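You operate a simulated robot arm through the tools that you are given. There is no shell and no other tool. Be economical: measure what you need, move in short steps, check, and stop when the job is done.

The job below is to be done with a simulated robot arm. You get a single attempt, and the scene is never put back.

TASK
Stand the teal dabber beside the small blue block. It goes on the side that lies toward x -0.7, y -0.7 (a direction in the base frame), with about 3 cm between them.

The check looks at the end state, three seconds after you hand in, the way a careful person would. Anything else that was tipped, shoved, dropped, spilled or broken makes it a failure.

THE ROBOT
A 7-joint arm with a two-finger parallel gripper, fixed in place. Base frame: the origin is at the foot of the arm, x ahead of it, y to its left, z up; the work surface is at about z = 0. Lengths are in mm, angles in degrees, forces in N, time in s.
With the tool pointing down near the work surface it reaches from about 220 to 580 mm from the base axis. Its first joint turns from -66.0 to 66.0 degrees. Payload 2.5 kg.
Tool frame: the origin (TCP) lies between the finger pads and is the grasp point; the fingertips stand 23 mm ahead of it; z points along the fingers, y is the line along which they close. Largest opening 94 mm; finger width 38, thickness 10; the body of the gripper, 54 by 96 mm, starts 39 mm behind the TCP.
Orientation is that of the tool frame in the base frame, as [roll, pitch, yaw] about the fixed x, y, z axes, in that order (R = Rz(yaw) Ry(pitch) Rx(roll)). With the fingers straight down and closing along the base's y, the tool's x points along the base's -x, its y along +y and its z along -z.

THE INTERFACE
- The arm moves only by the tool drive_tool. Its argument "steps" is a list of rows, each a list of 2 entries, a list of its own where there are three numbers: the shift along the tool's x, y, z in units of 20 mm (1.0 is 20 mm), then the turn, a rotation vector about the tool's x, y, z in units of 6 degrees (1.0 is 6 degrees). In form: [[[x, y, z], [wx, wy, wz]], ...]. A call has 1 to 12 rows; each row shifts and turns the commanded pose from where the row before left it, along the tool's axes as they then stand. "hand" is the finger opening in cm, from 0 to 9.4, set as the call begins (left out, the last holds). A call with a number of a shift or a turn outside -1 to 1 is refused whole. Rows are played at 5 a second. More than 50 mm and 8.6 degrees between two rows, or a gripper value outside its range, and nothing of the call is played. A pose out of reach is approached as far as the arm can. The call stops where the force on the tool passes 40 N (or 10 N more than at its start, if that is more) or the arm is blocked; 0.2 s more then pass. Each finger travels about 108 mm/s and halts on what it meets, pressing with about 38 N; the grip force reading is that of the motor and also rises with nothing between the fingers. The clock runs only during rows and for 0.2 s after the last one: add rows that do not move to give the fingers time. It gives the time, the measured TCP pose, the force on the tool (base axes), the opening and the grip force at its end, in the units of the frame above (readings bear some noise).
- Cameras (640 x 400 px; columns grow to the right, rows downward): "scene" is fixed at [108.2, -410.2, 527.1]; the picture's right is [0.87, -0.49, 0.00], its down [-0.36, -0.63, -0.69] and it looks along [0.34, 0.60, -0.72] (base axes); focal length 324 px, centre (320, 200). "wrist" rides on the gripper at [-39, 0, -44] in the tool frame; the picture's right is [0.00, -1.00, 0.00], its down [0.97, 0.00, -0.24] and it looks along [0.24, 0.00, 0.97] (tool axes); focal length 218 px, centre (320, 200).
- camera(camera): a new picture of that camera. The clock stands still meanwhile.
- probe_pixels(camera, pixels): for up to 12 pixels [column, row] of the newest picture of that camera ("zoom" is the newest enlarged one), the place [x, y, z] in the base frame of the surface seen there, good to about 2 mm. The clock stands still meanwhile.
- enlarge(camera, box): a new picture of the part [left, top, right, bottom] of that camera's present view, enlarged. The clock stands still meanwhile.
- finish_job(): hands the job in; it is judged then, once.

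Go step by step. Measure first, check grasps and placings, and put right what went wrong. The budget is 60 turns and 30 pictures, counting those below and the enlarged ones. Unless the task says otherwise, let go and move clear before handing in, and close with one line.

The tools are called after "Emit:" as a command line: name --argument value ..., lists and objects as JSON in quotes. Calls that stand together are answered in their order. drive_tool: Moves the arm, as the interface text tells. Its arguments: {"type":"object","properties":{"steps":{"type":"array"},"hand":{"type":"number"}},"required":["steps"]} The other tools are called the same way: camera (camera) takes a picture; probe_pixels (camera, pixels) gives the place of the surface under pixels of a picture; enlarge (camera, box) takes an enlarged picture of a part of a camera's view; finish_job () hands the job in.

At the start:

```text
time_s: 0.0
position: [315.0, -38.6, 241.6]
ee_rot: [180.0, -0.1, 179.9]
force: [0.0, 0.0, 0.2]
gripper_width: 94.3
finger_force: 0.1
```

scene: 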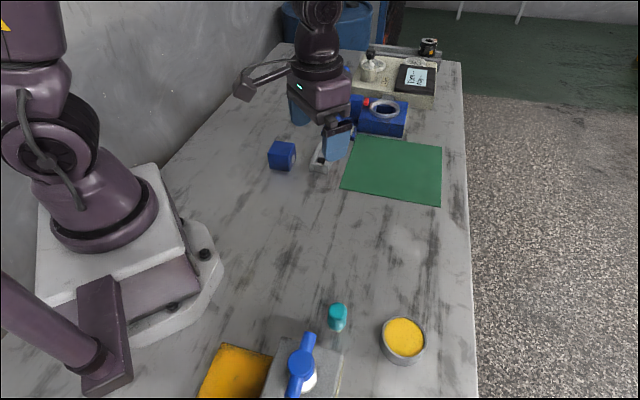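
wrist: 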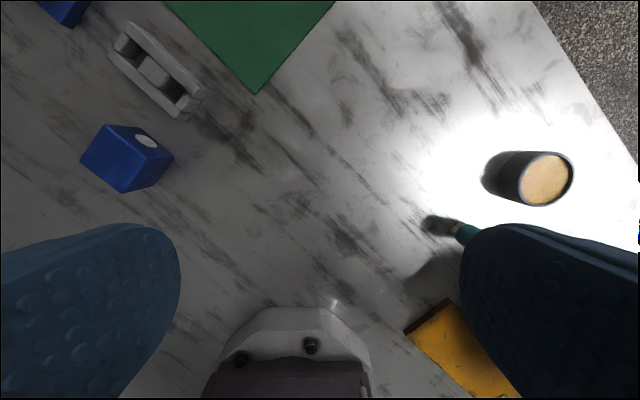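

The scene shows the teal dabber near (337,317) and the small blue block near (281,155). I'll enlarge both to measure them.

Emit:
enlarge --camera "scene" --box '[260, 270, 440, 382]'

Emit:
probe_pixels --camera "scene" --pixels '[[337, 308], [338, 317], [338, 326], [331, 315], [346, 315], [281, 144], [276, 160], [291, 155], [270, 165], [291, 168], [404, 325], [312, 340]]'

Emit:
enlarge --camera "scene" --box '[240, 120, 340, 182]'

Emit:
probe_pixels --camera "wrist" --pixels '[[106, 126], [82, 157], [125, 190], [171, 157], [126, 155], [440, 226], [465, 234], [545, 180], [440, 320]]'

```text
3.56 times, centred on (350, 326) of scene
```

zoom: 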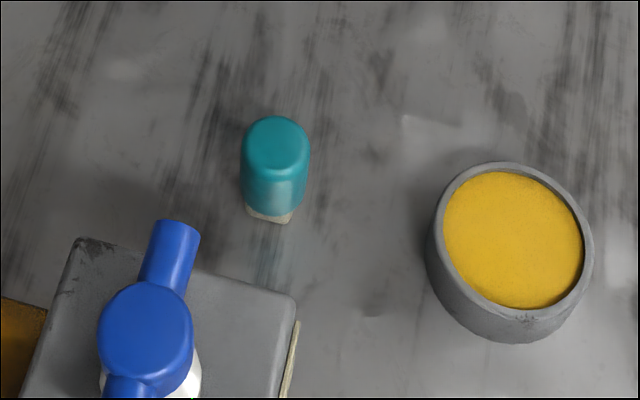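

```text
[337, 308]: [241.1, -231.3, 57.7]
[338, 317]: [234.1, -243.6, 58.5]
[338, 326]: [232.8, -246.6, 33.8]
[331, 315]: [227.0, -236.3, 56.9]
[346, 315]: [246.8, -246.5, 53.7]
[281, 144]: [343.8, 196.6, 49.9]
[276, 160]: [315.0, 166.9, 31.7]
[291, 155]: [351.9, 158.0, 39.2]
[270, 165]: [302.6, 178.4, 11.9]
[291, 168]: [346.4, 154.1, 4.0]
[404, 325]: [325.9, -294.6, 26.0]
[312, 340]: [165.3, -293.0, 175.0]
```

```text
6.40 times, centred on (290, 151) of scene
```

zoom: 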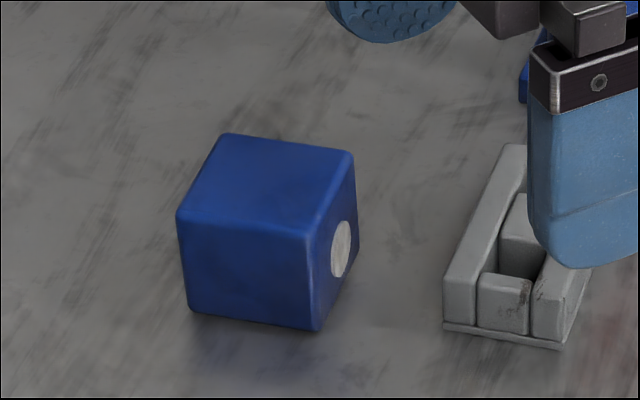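

```text
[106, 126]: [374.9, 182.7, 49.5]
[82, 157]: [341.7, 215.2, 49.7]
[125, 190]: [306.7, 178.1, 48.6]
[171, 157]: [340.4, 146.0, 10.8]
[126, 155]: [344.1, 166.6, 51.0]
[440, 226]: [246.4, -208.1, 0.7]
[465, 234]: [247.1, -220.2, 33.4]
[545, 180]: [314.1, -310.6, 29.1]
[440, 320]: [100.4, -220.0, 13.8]
```

The block's top corners put its centre near (341,181), with one face looking toward (-0.7,-0.7). The dabber is upright at about (237,-240) and about 58 mm tall, and a tall blue-handled fixture stands near it. I'll measure the dabber and fixture more closely.

Emit:
enlarge --camera "scene" --box '[240, 288, 420, 400]'

Emit:
probe_pixels --camera "zoom" --pixels '[[348, 58], [318, 90], [348, 105], [376, 90], [318, 130], [376, 130], [345, 155], [250, 165], [215, 260], [360, 235], [150, 180], [340, 330]]'

```text
3.56 times, centred on (330, 344) of scene
```

zoom: 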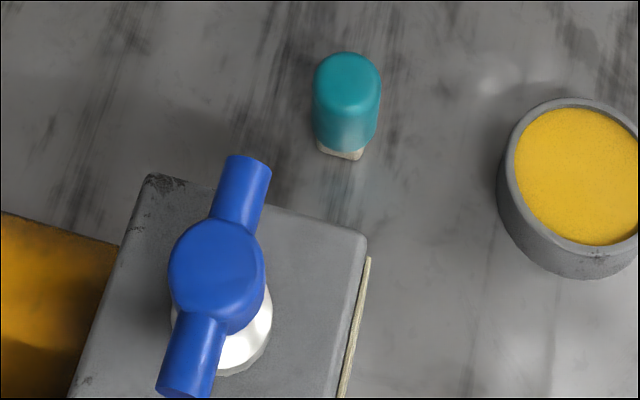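

```text
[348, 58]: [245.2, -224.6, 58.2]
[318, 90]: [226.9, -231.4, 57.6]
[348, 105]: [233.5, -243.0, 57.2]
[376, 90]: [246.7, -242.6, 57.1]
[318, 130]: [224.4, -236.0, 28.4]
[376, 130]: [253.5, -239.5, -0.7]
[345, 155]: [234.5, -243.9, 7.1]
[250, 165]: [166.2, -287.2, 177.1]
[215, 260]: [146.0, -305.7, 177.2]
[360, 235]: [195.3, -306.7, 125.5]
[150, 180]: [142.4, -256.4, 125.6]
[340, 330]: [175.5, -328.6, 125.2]
```

The dabber's top centre is about (238,-235), with a radius of about 11 mm and z up to 58. The fixture's edge (line x+y≈-113) is about 80 mm away. I'll move above the dabber at the present height.

Emit:
drive_tool --hand 7 --steps '[[[0.4, -1, 0], [0, 0, 0]], [[0.4, -1, 0], [0, 0, 0]], [[0.4, -1, 0], [0, 0, 0]], [[0.4, -1, 0], [0, 0, 0]], [[0.4, -1, 0], [0, 0, 0]], [[0.4, -1, 0], [0, 0, 0]], [[0.4, -1, 0], [0, 0, 0]], [[0.4, -1, 0], [0, 0, 0]], [[0.4, -1, 0], [0, 0, 0]], [[0.25, -0.82, 0], [0, 0, 0]], [[0, 0, 0], [0, 0, 0]]]'

Emit:
camera --camera "wrist"

Emit:
camera --camera "scene"

```text
time_s: 2.4
position: [238.8, -234.4, 242.0]
ee_rot: [-179.9, 0.0, 180.0]
force: [-0.5, 0.4, -0.2]
gripper_width: 69.7
finger_force: 0.1
```

```text
24 pictures are left
```

wrist: 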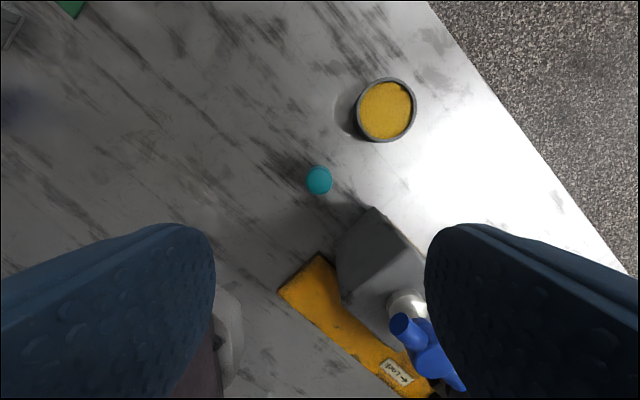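

```text
23 pictures are left
```

scene: 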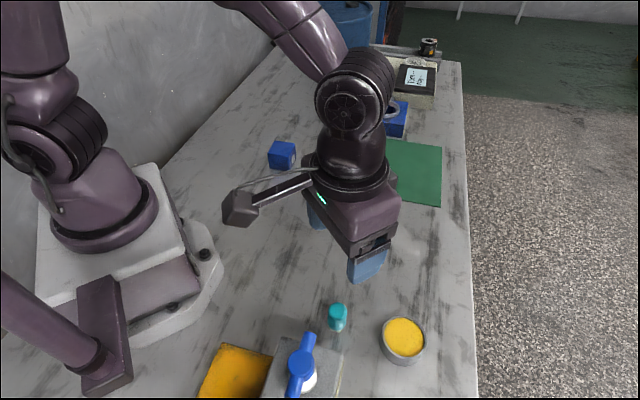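

The dabber is centred in the wrist view at column 319. In the scene view a bracket sticks out from the hand, with its head at (240,207), and it could hit the fixture, so I'll measure it.

Emit:
probe_pixels --camera "scene" --pixels '[[230, 215], [240, 207], [250, 200], [240, 222], [270, 196], [305, 182], [345, 225], [352, 250], [398, 205], [365, 265], [350, 110]]'

Emit:
probe_pixels --camera "wrist" --pixels '[[319, 180], [308, 180], [331, 180], [319, 169], [319, 193], [375, 210], [395, 322], [385, 110], [340, 278]]'

```text
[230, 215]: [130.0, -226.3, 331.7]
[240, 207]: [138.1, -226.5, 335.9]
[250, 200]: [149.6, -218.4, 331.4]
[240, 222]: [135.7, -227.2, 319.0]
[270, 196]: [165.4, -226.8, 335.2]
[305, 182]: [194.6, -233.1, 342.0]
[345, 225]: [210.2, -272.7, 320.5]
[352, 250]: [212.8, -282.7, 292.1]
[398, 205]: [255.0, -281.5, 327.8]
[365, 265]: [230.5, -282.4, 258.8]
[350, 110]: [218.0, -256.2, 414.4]
```

```text
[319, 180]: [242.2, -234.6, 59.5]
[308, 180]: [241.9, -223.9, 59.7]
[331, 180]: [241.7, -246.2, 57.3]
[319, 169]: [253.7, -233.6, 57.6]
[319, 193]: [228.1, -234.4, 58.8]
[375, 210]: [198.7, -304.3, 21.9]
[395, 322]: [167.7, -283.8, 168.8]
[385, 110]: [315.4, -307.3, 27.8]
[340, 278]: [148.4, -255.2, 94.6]
```

The bracket reaches about 110 mm toward tool +x and sits about 75 mm above the TCP. At yaw 180 it would come down right at the fixture's corner. I'll turn to yaw 135 so it points back at the base.

Emit:
drive_tool --hand 5 --steps '[[[-0.05, 0, 0], [0, 0, 1]], [[0, 0, 0], [0, 0, 1]], [[0, 0, 0], [0, 0, 1]], [[0, 0, 0], [0, 0, 1]], [[0, 0, 0], [0, 0, 1]], [[0, 0, 0], [0, 0, 1]], [[0, 0, 0], [0, 0, 1]], [[0, 0, 0], [0, 0, 0.5]], [[0, 0, 1], [0, 0, 0]], [[0, 0, 1], [0, 0, 0]], [[0, 0, 1], [0, 0, 0]], [[0, 0, 1], [0, 0, 0]]]'

Emit:
camera --camera "wrist"

Emit:
camera --camera "scene"

```text
time_s: 5.0
position: [242.3, -233.7, 161.9]
ee_rot: [180.0, 0.0, 135.0]
force: [0.4, -0.9, 0.5]
gripper_width: 49.8
finger_force: 0.1
```

```text
22 pictures are left
```

wrist: 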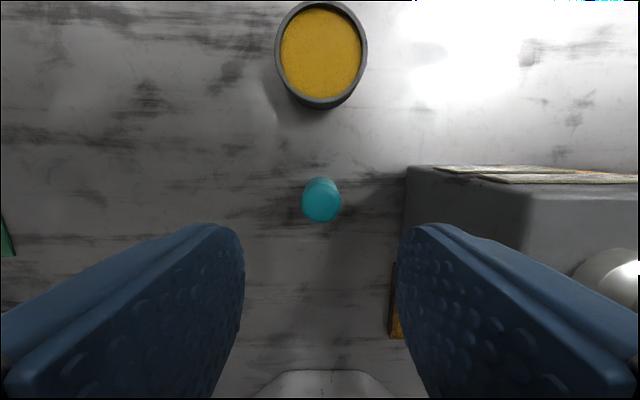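

```text
21 pictures are left
```

scene: 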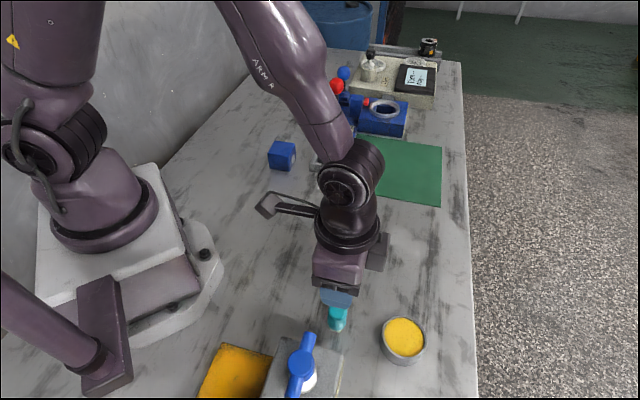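

The dabber now sits between the fingers at (321,203), and the fixture is clear to the right. I'll probe its extents in this view.

Emit:
probe_pixels --camera "wrist" --pixels '[[321, 205], [304, 205], [338, 205], [321, 190], [321, 219], [415, 168], [410, 240], [325, 178]]'

```text
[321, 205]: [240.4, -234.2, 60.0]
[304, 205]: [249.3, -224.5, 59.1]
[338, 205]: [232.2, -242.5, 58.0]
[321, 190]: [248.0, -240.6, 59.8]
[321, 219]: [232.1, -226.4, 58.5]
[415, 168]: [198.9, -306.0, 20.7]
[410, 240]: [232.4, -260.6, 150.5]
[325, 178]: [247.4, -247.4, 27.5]
```

The centre is (240,-233.7), a 2 mm correction. I'll descend to z≈38 with the fingers open.

Emit:
drive_tool --steps '[[[0.07, -0.07, 0.8], [0, 0, 0]], [[0, 0, 0.9], [0, 0, 0]], [[0, 0, 0.9], [0, 0, 0]], [[0, 0, 0.9], [0, 0, 0]], [[0, 0, 0.9], [0, 0, 0]], [[0, 0, 0.7], [0, 0, 0]], [[0, 0, 0.6], [0, 0, 0]], [[0, 0, 0.5], [0, 0, 0]], [[0, 0, 0], [0, 0, 0]]]'

Emit:
camera --camera "wrist"

```text
time_s: 7.0
position: [238.9, -234.9, 39.0]
ee_rot: [-180.0, 0.0, 135.0]
force: [-0.8, 0.5, -0.8]
gripper_width: 49.6
finger_force: 0.0
```

```text
20 pictures are left
```

wrist: 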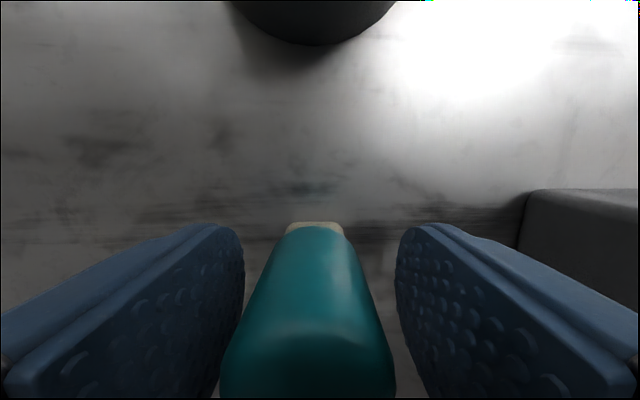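

The dabber stands between the pads with space on both sides, so I'll close on it.

Emit:
drive_tool --hand 1.5 --steps '[[[0, 0, 0], [0, 0, 0]], [[0, 0, 0], [0, 0, 0]], [[0, 0, 0], [0, 0, 0]]]'

Emit:
camera --camera "wrist"

```text
time_s: 7.8
position: [238.6, -234.6, 38.1]
ee_rot: [-180.0, 0.0, 135.0]
force: [-0.4, 0.4, -0.1]
gripper_width: 28.5
finger_force: 37.4
```

```text
19 pictures are left
```

wrist: 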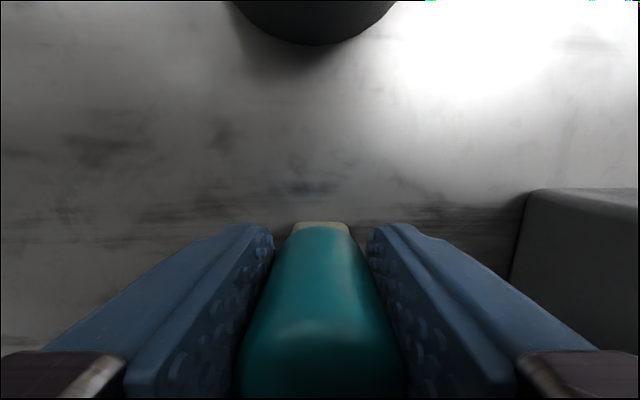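

It is gripped at 28.5 mm with 37 N. I'll lift straight up.

Emit:
drive_tool --steps '[[[0, 0, -0.5], [0, 0, 0]], [[0, 0, -1], [0, 0, 0]], [[0, 0, -1], [0, 0, 0]], [[0, 0, -1], [0, 0, 0]], [[0, 0, -1], [0, 0, 0]], [[0, 0, -1], [0, 0, 0]], [[0, 0, -1], [0, 0, 0]], [[0, 0, -1], [0, 0, 0]], [[0, 0, 0], [0, 0, 0]]]'

Emit:
camera --camera "scene"

```text
time_s: 9.8
position: [235.9, -234.7, 188.2]
ee_rot: [180.0, 0.0, 135.0]
force: [-0.7, -0.7, -0.4]
gripper_width: 28.7
finger_force: 37.8
```

```text
18 pictures are left
```

scene: 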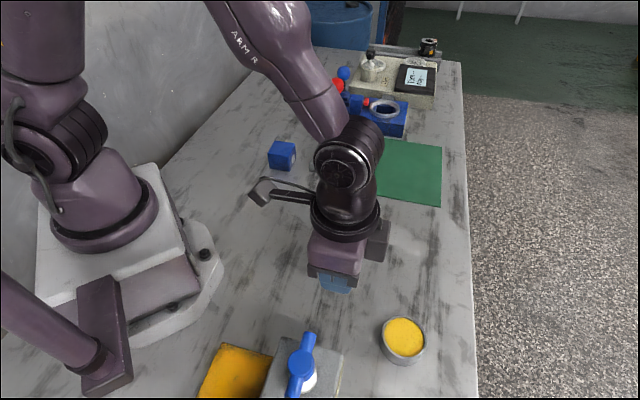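

The dabber is in hand and clear. I'll carry it halfway, toward about (266,-51), at z≈190.

Emit:
drive_tool --steps '[[[0.61, 0.83, 0], [0, 0, 0]], [[0.61, 0.83, 0], [0, 0, 0]], [[0.61, 0.83, 0], [0, 0, 0]], [[0.61, 0.83, 0], [0, 0, 0]], [[0.61, 0.83, 0], [0, 0, 0]], [[0.61, 0.83, 0], [0, 0, 0]], [[0.61, 0.83, 0], [0, 0, 0]], [[0.61, 0.83, 0], [0, 0, 0]], [[0.61, 0.83, 0], [0, 0, 0]], [[0, 0, 0], [0, 0, 0]]]'

Emit:
drive_tool --steps '[[[0, 0, 0], [0, 0, -1]], [[0, 0, 0], [0, 0, -1]], [[0, 0, 0], [0, 0, -1]], [[0, 0, 0], [0, 0, -1]], [[0, 0, 0], [0, 0, -1]], [[0, 0, 0], [0, 0, -1]], [[0, 0, 0], [0, 0, -1]], [[0, 0, 0], [0, 0, -0.5]], [[0, 0, 0], [0, 0, 0]]]'

```text
time_s: 12.0
position: [266.5, -51.8, 187.6]
ee_rot: [179.9, 0.1, 135.1]
force: [-0.1, -0.2, -0.7]
gripper_width: 28.6
finger_force: 38.0
```

```text
time_s: 14.0
position: [266.3, -52.0, 188.5]
ee_rot: [-179.9, -0.2, -179.9]
force: [0.3, -0.5, -0.4]
gripper_width: 28.5
finger_force: 38.4
```

The hand is at (266,-52) with yaw 180. The target is about (294,134): 24.5 + 30 + 12.5 mm from the block centre along (-0.7,-0.7). I'll go above it, then turn to yaw 225 so the fingers close parallel to the block's face.

Emit:
drive_tool --steps '[[[-0.14, 0.93, 0], [0, 0, 0]], [[-0.14, 0.93, 0], [0, 0, 0]], [[-0.14, 0.93, 0], [0, 0, 0]], [[-0.14, 0.93, 0], [0, 0, 0]], [[-0.14, 0.93, 0], [0, 0, 0]], [[-0.14, 0.93, 0], [0, 0, 0]], [[-0.14, 0.93, 0], [0, 0, 0]], [[-0.14, 0.93, 0], [0, 0, 0]], [[-0.14, 0.93, 0], [0, 0, 0]], [[-0.14, 0.93, 0], [0, 0, 0]], [[0, 0, 0], [0, 0, 0]]]'

Emit:
drive_tool --steps '[[[0, 0, 0], [0, 0, -1]], [[0, 0, 0], [0, 0, -1]], [[0, 0, 0], [0, 0, -1]], [[0, 0, 0], [0, 0, -1]], [[0, 0, 0], [0, 0, -1]], [[0, 0, 0], [0, 0, -1]], [[0, 0, 0], [0, 0, -1]], [[0, 0, 0], [0, 0, -0.5]], [[0, 0, 0], [0, 0, 0]]]'

Emit:
camera --camera "wrist"

Emit:
camera --camera "scene"

```text
time_s: 16.4
position: [294.0, 135.7, 189.0]
ee_rot: [180.0, 0.0, -180.0]
force: [0.0, 0.4, -0.6]
gripper_width: 28.7
finger_force: 38.2
```

```text
time_s: 18.4
position: [293.3, 133.9, 187.4]
ee_rot: [180.0, 0.0, -134.9]
force: [-0.2, 0.8, -1.1]
gripper_width: 28.7
finger_force: 37.9
```

```text
17 pictures are left
```

wrist: 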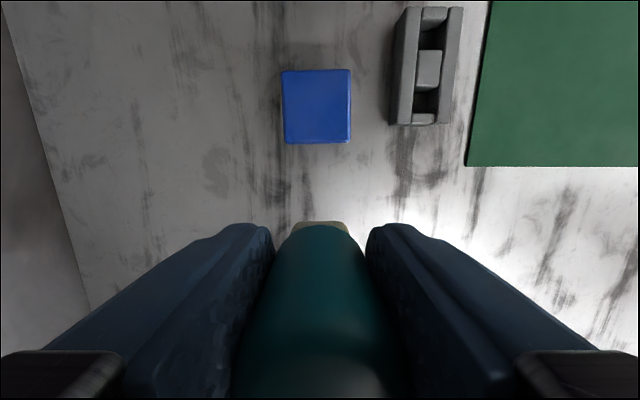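

```text
16 pictures are left
```

scene: 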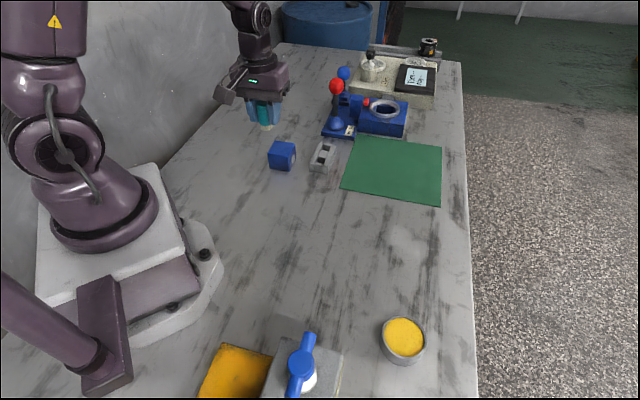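

The block is straight ahead in the wrist view at (283–351, 70–143). I'll probe its corners, the dabber and the wall line at left.

Emit:
probe_pixels --camera "wrist" --pixels '[[286, 73], [348, 73], [287, 138], [348, 138], [318, 141], [318, 72], [284, 105], [349, 105], [322, 224], [60, 230], [320, 260]]'

Emit:
probe_pixels --camera "scene" --pixels '[[230, 100], [225, 95], [266, 127], [264, 110]]'

```text
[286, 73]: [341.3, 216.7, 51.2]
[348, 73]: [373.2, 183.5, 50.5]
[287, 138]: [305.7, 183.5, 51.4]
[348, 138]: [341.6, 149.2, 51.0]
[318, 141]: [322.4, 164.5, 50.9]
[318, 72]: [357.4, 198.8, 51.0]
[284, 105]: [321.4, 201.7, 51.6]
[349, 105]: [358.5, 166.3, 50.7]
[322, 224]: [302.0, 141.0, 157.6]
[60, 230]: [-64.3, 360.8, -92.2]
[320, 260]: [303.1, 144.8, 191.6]
```

```text
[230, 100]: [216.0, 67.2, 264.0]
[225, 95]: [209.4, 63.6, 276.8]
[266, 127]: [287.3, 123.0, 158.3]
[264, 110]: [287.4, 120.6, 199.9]
```

The block's face and the dabber's nearest side are about 27 mm apart along the diagonal, and they line up sideways. I'll back off 2.5 mm and lower to just above the table.

Emit:
drive_tool --steps '[[[0.12, 0, 0.8], [0, 0, 0]], [[0, 0, 1], [0, 0, 0]], [[0, 0, 1], [0, 0, 0]], [[0, 0, 1], [0, 0, 0]], [[0, 0, 1], [0, 0, 0]], [[0, 0, 1], [0, 0, 0]], [[0, 0, 0.8], [0, 0, 0]], [[0, 0, 0.4], [0, 0, 0]], [[0, 0, 0.2], [0, 0, 0]], [[0, 0, 0], [0, 0, 0]]]'

Emit:
enlarge --camera "scene" --box '[200, 110, 320, 185]'

```text
time_s: 20.6
position: [291.2, 133.3, 44.3]
ee_rot: [-179.9, 0.0, -134.9]
force: [0.7, 1.3, -0.3]
gripper_width: 28.7
finger_force: 38.1
```

```text
5.33 times, centred on (260, 148) of scene
```

zoom: 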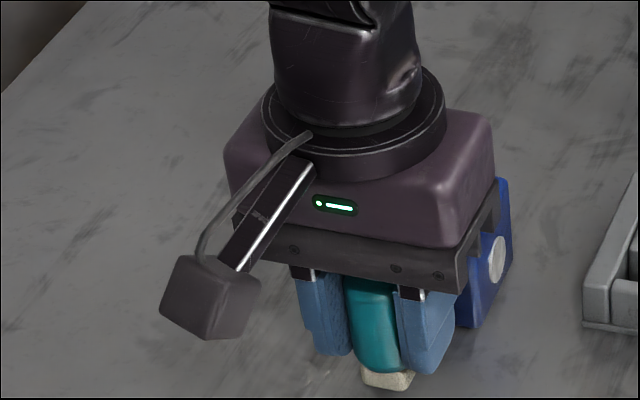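

It is at z 44.3 and was gripped at about 38.3, so there are roughly 5–6 mm left. I'll lower gently and watch the force.

Emit:
drive_tool --steps '[[[0, 0, 0.1], [0, 0, 0]], [[0, 0, 0.07], [0, 0, 0]], [[0, 0, 0.05], [0, 0, 0]], [[0, 0, 0], [0, 0, 0]]]'

```text
time_s: 21.6
position: [292.1, 133.1, 40.3]
ee_rot: [-179.9, 0.0, -135.0]
force: [-0.5, -0.7, -0.5]
gripper_width: 28.4
finger_force: 37.8
```

Emit:
drive_tool --steps '[[[0, 0, 0.05], [0, 0, 0]], [[0, 0, 0.03], [0, 0, 0]], [[0, 0, 0], [0, 0, 0]]]'

Emit:
enlarge --camera "scene" --box '[240, 150, 304, 190]'

```text
time_s: 22.4
position: [291.3, 131.7, 38.4]
ee_rot: [-180.0, 0.0, -135.1]
force: [-4.1, -1.6, 12.0]
gripper_width: 28.5
finger_force: 37.7
```

```text
10.00 times, centred on (272, 170) of scene
```

zoom: 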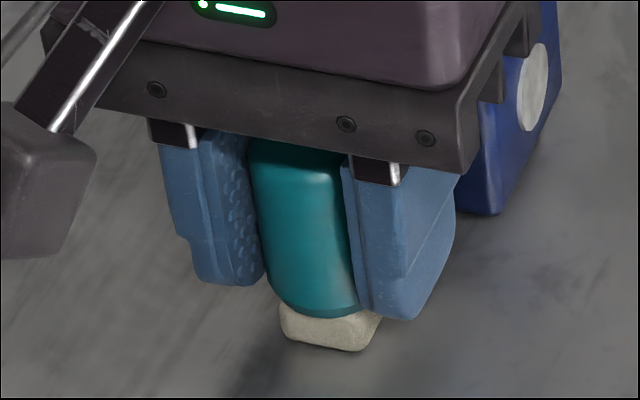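

A 12 N upward force shows the foot is on the table. I'll open the fingers to 5 cm.

Emit:
drive_tool --hand 5 --steps '[[[0, 0, 0], [0, 0, 0]], [[0, 0, 0], [0, 0, 0]], [[0, 0, 0], [0, 0, 0]]]'

Emit:
camera --camera "wrist"

```text
time_s: 23.2
position: [290.9, 132.6, 37.3]
ee_rot: [179.9, 0.0, -135.0]
force: [0.0, 0.0, 0.4]
gripper_width: 50.0
finger_force: 0.0
```

```text
13 pictures are left
```

wrist: 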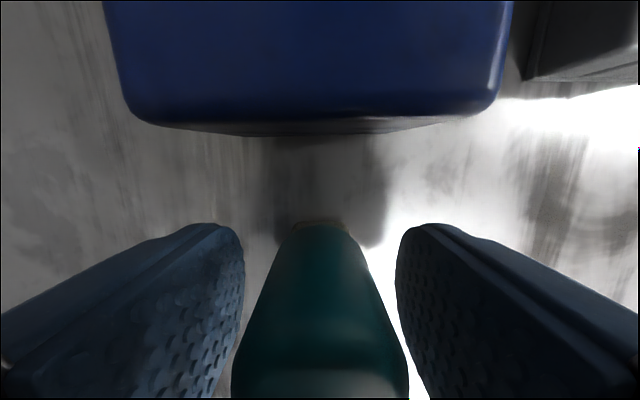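

The dabber stands free between the pads. I'll rise straight up.

Emit:
drive_tool --steps '[[[0, 0, -0.4], [0, 0, 0]], [[0, 0, -0.8], [0, 0, 0]], [[0, 0, -1], [0, 0, 0]], [[0, 0, -1], [0, 0, 0]], [[0, 0, -1], [0, 0, 0]], [[0, 0, -1], [0, 0, 0]], [[0, 0, -1], [0, 0, 0]], [[0, 0, -1], [0, 0, 0]], [[0, 0, -1], [0, 0, 0]], [[0, 0, -1], [0, 0, 0]], [[0, 0, 0], [0, 0, 0]]]'

Emit:
camera --camera "wrist"

Emit:
enlarge --camera "scene" --box '[220, 110, 332, 180]'

```text
time_s: 25.6
position: [291.0, 131.1, 223.1]
ee_rot: [-180.0, 0.0, -135.1]
force: [0.4, -0.2, -0.4]
gripper_width: 49.8
finger_force: 0.0
```

```text
12 pictures are left
```

wrist: 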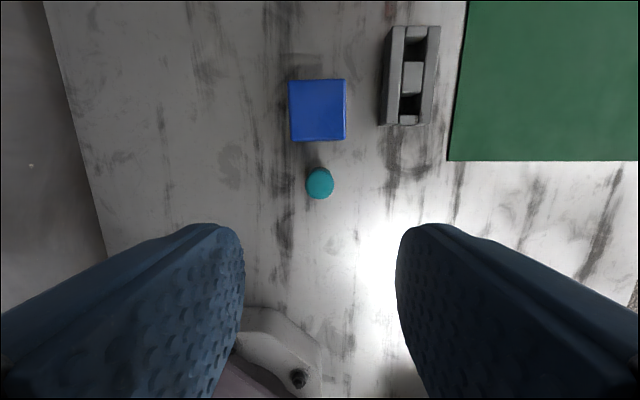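

```text
5.71 times, centred on (276, 145) of scene
```

zoom: 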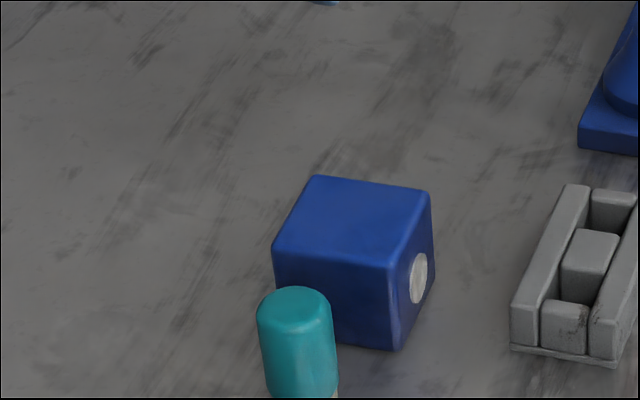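

It's standing upright at wrist pixel (320,184). I'll check the gap.

Emit:
probe_pixels --camera "wrist" --pixels '[[318, 138], [320, 171], [320, 184], [320, 195], [308, 184], [332, 184], [293, 137], [343, 137], [318, 82]]'

```text
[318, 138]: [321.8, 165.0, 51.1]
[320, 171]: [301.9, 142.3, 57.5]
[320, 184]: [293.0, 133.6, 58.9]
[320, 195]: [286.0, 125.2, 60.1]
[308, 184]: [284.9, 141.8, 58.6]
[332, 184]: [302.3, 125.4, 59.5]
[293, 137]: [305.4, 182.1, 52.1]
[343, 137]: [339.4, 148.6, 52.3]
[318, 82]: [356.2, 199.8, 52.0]
```

The gap measures about 30 mm on the requested side. The dabber is upright, the block hasn't moved, and the gripper is open and clear, so I'm handing in.

Emit:
finish_job

```text
The job is handed in.
```

The teal dabber now stands upright about 3 cm from the small blue block, on its (-0.7, -0.7) side, and I saw nothing else disturbed.
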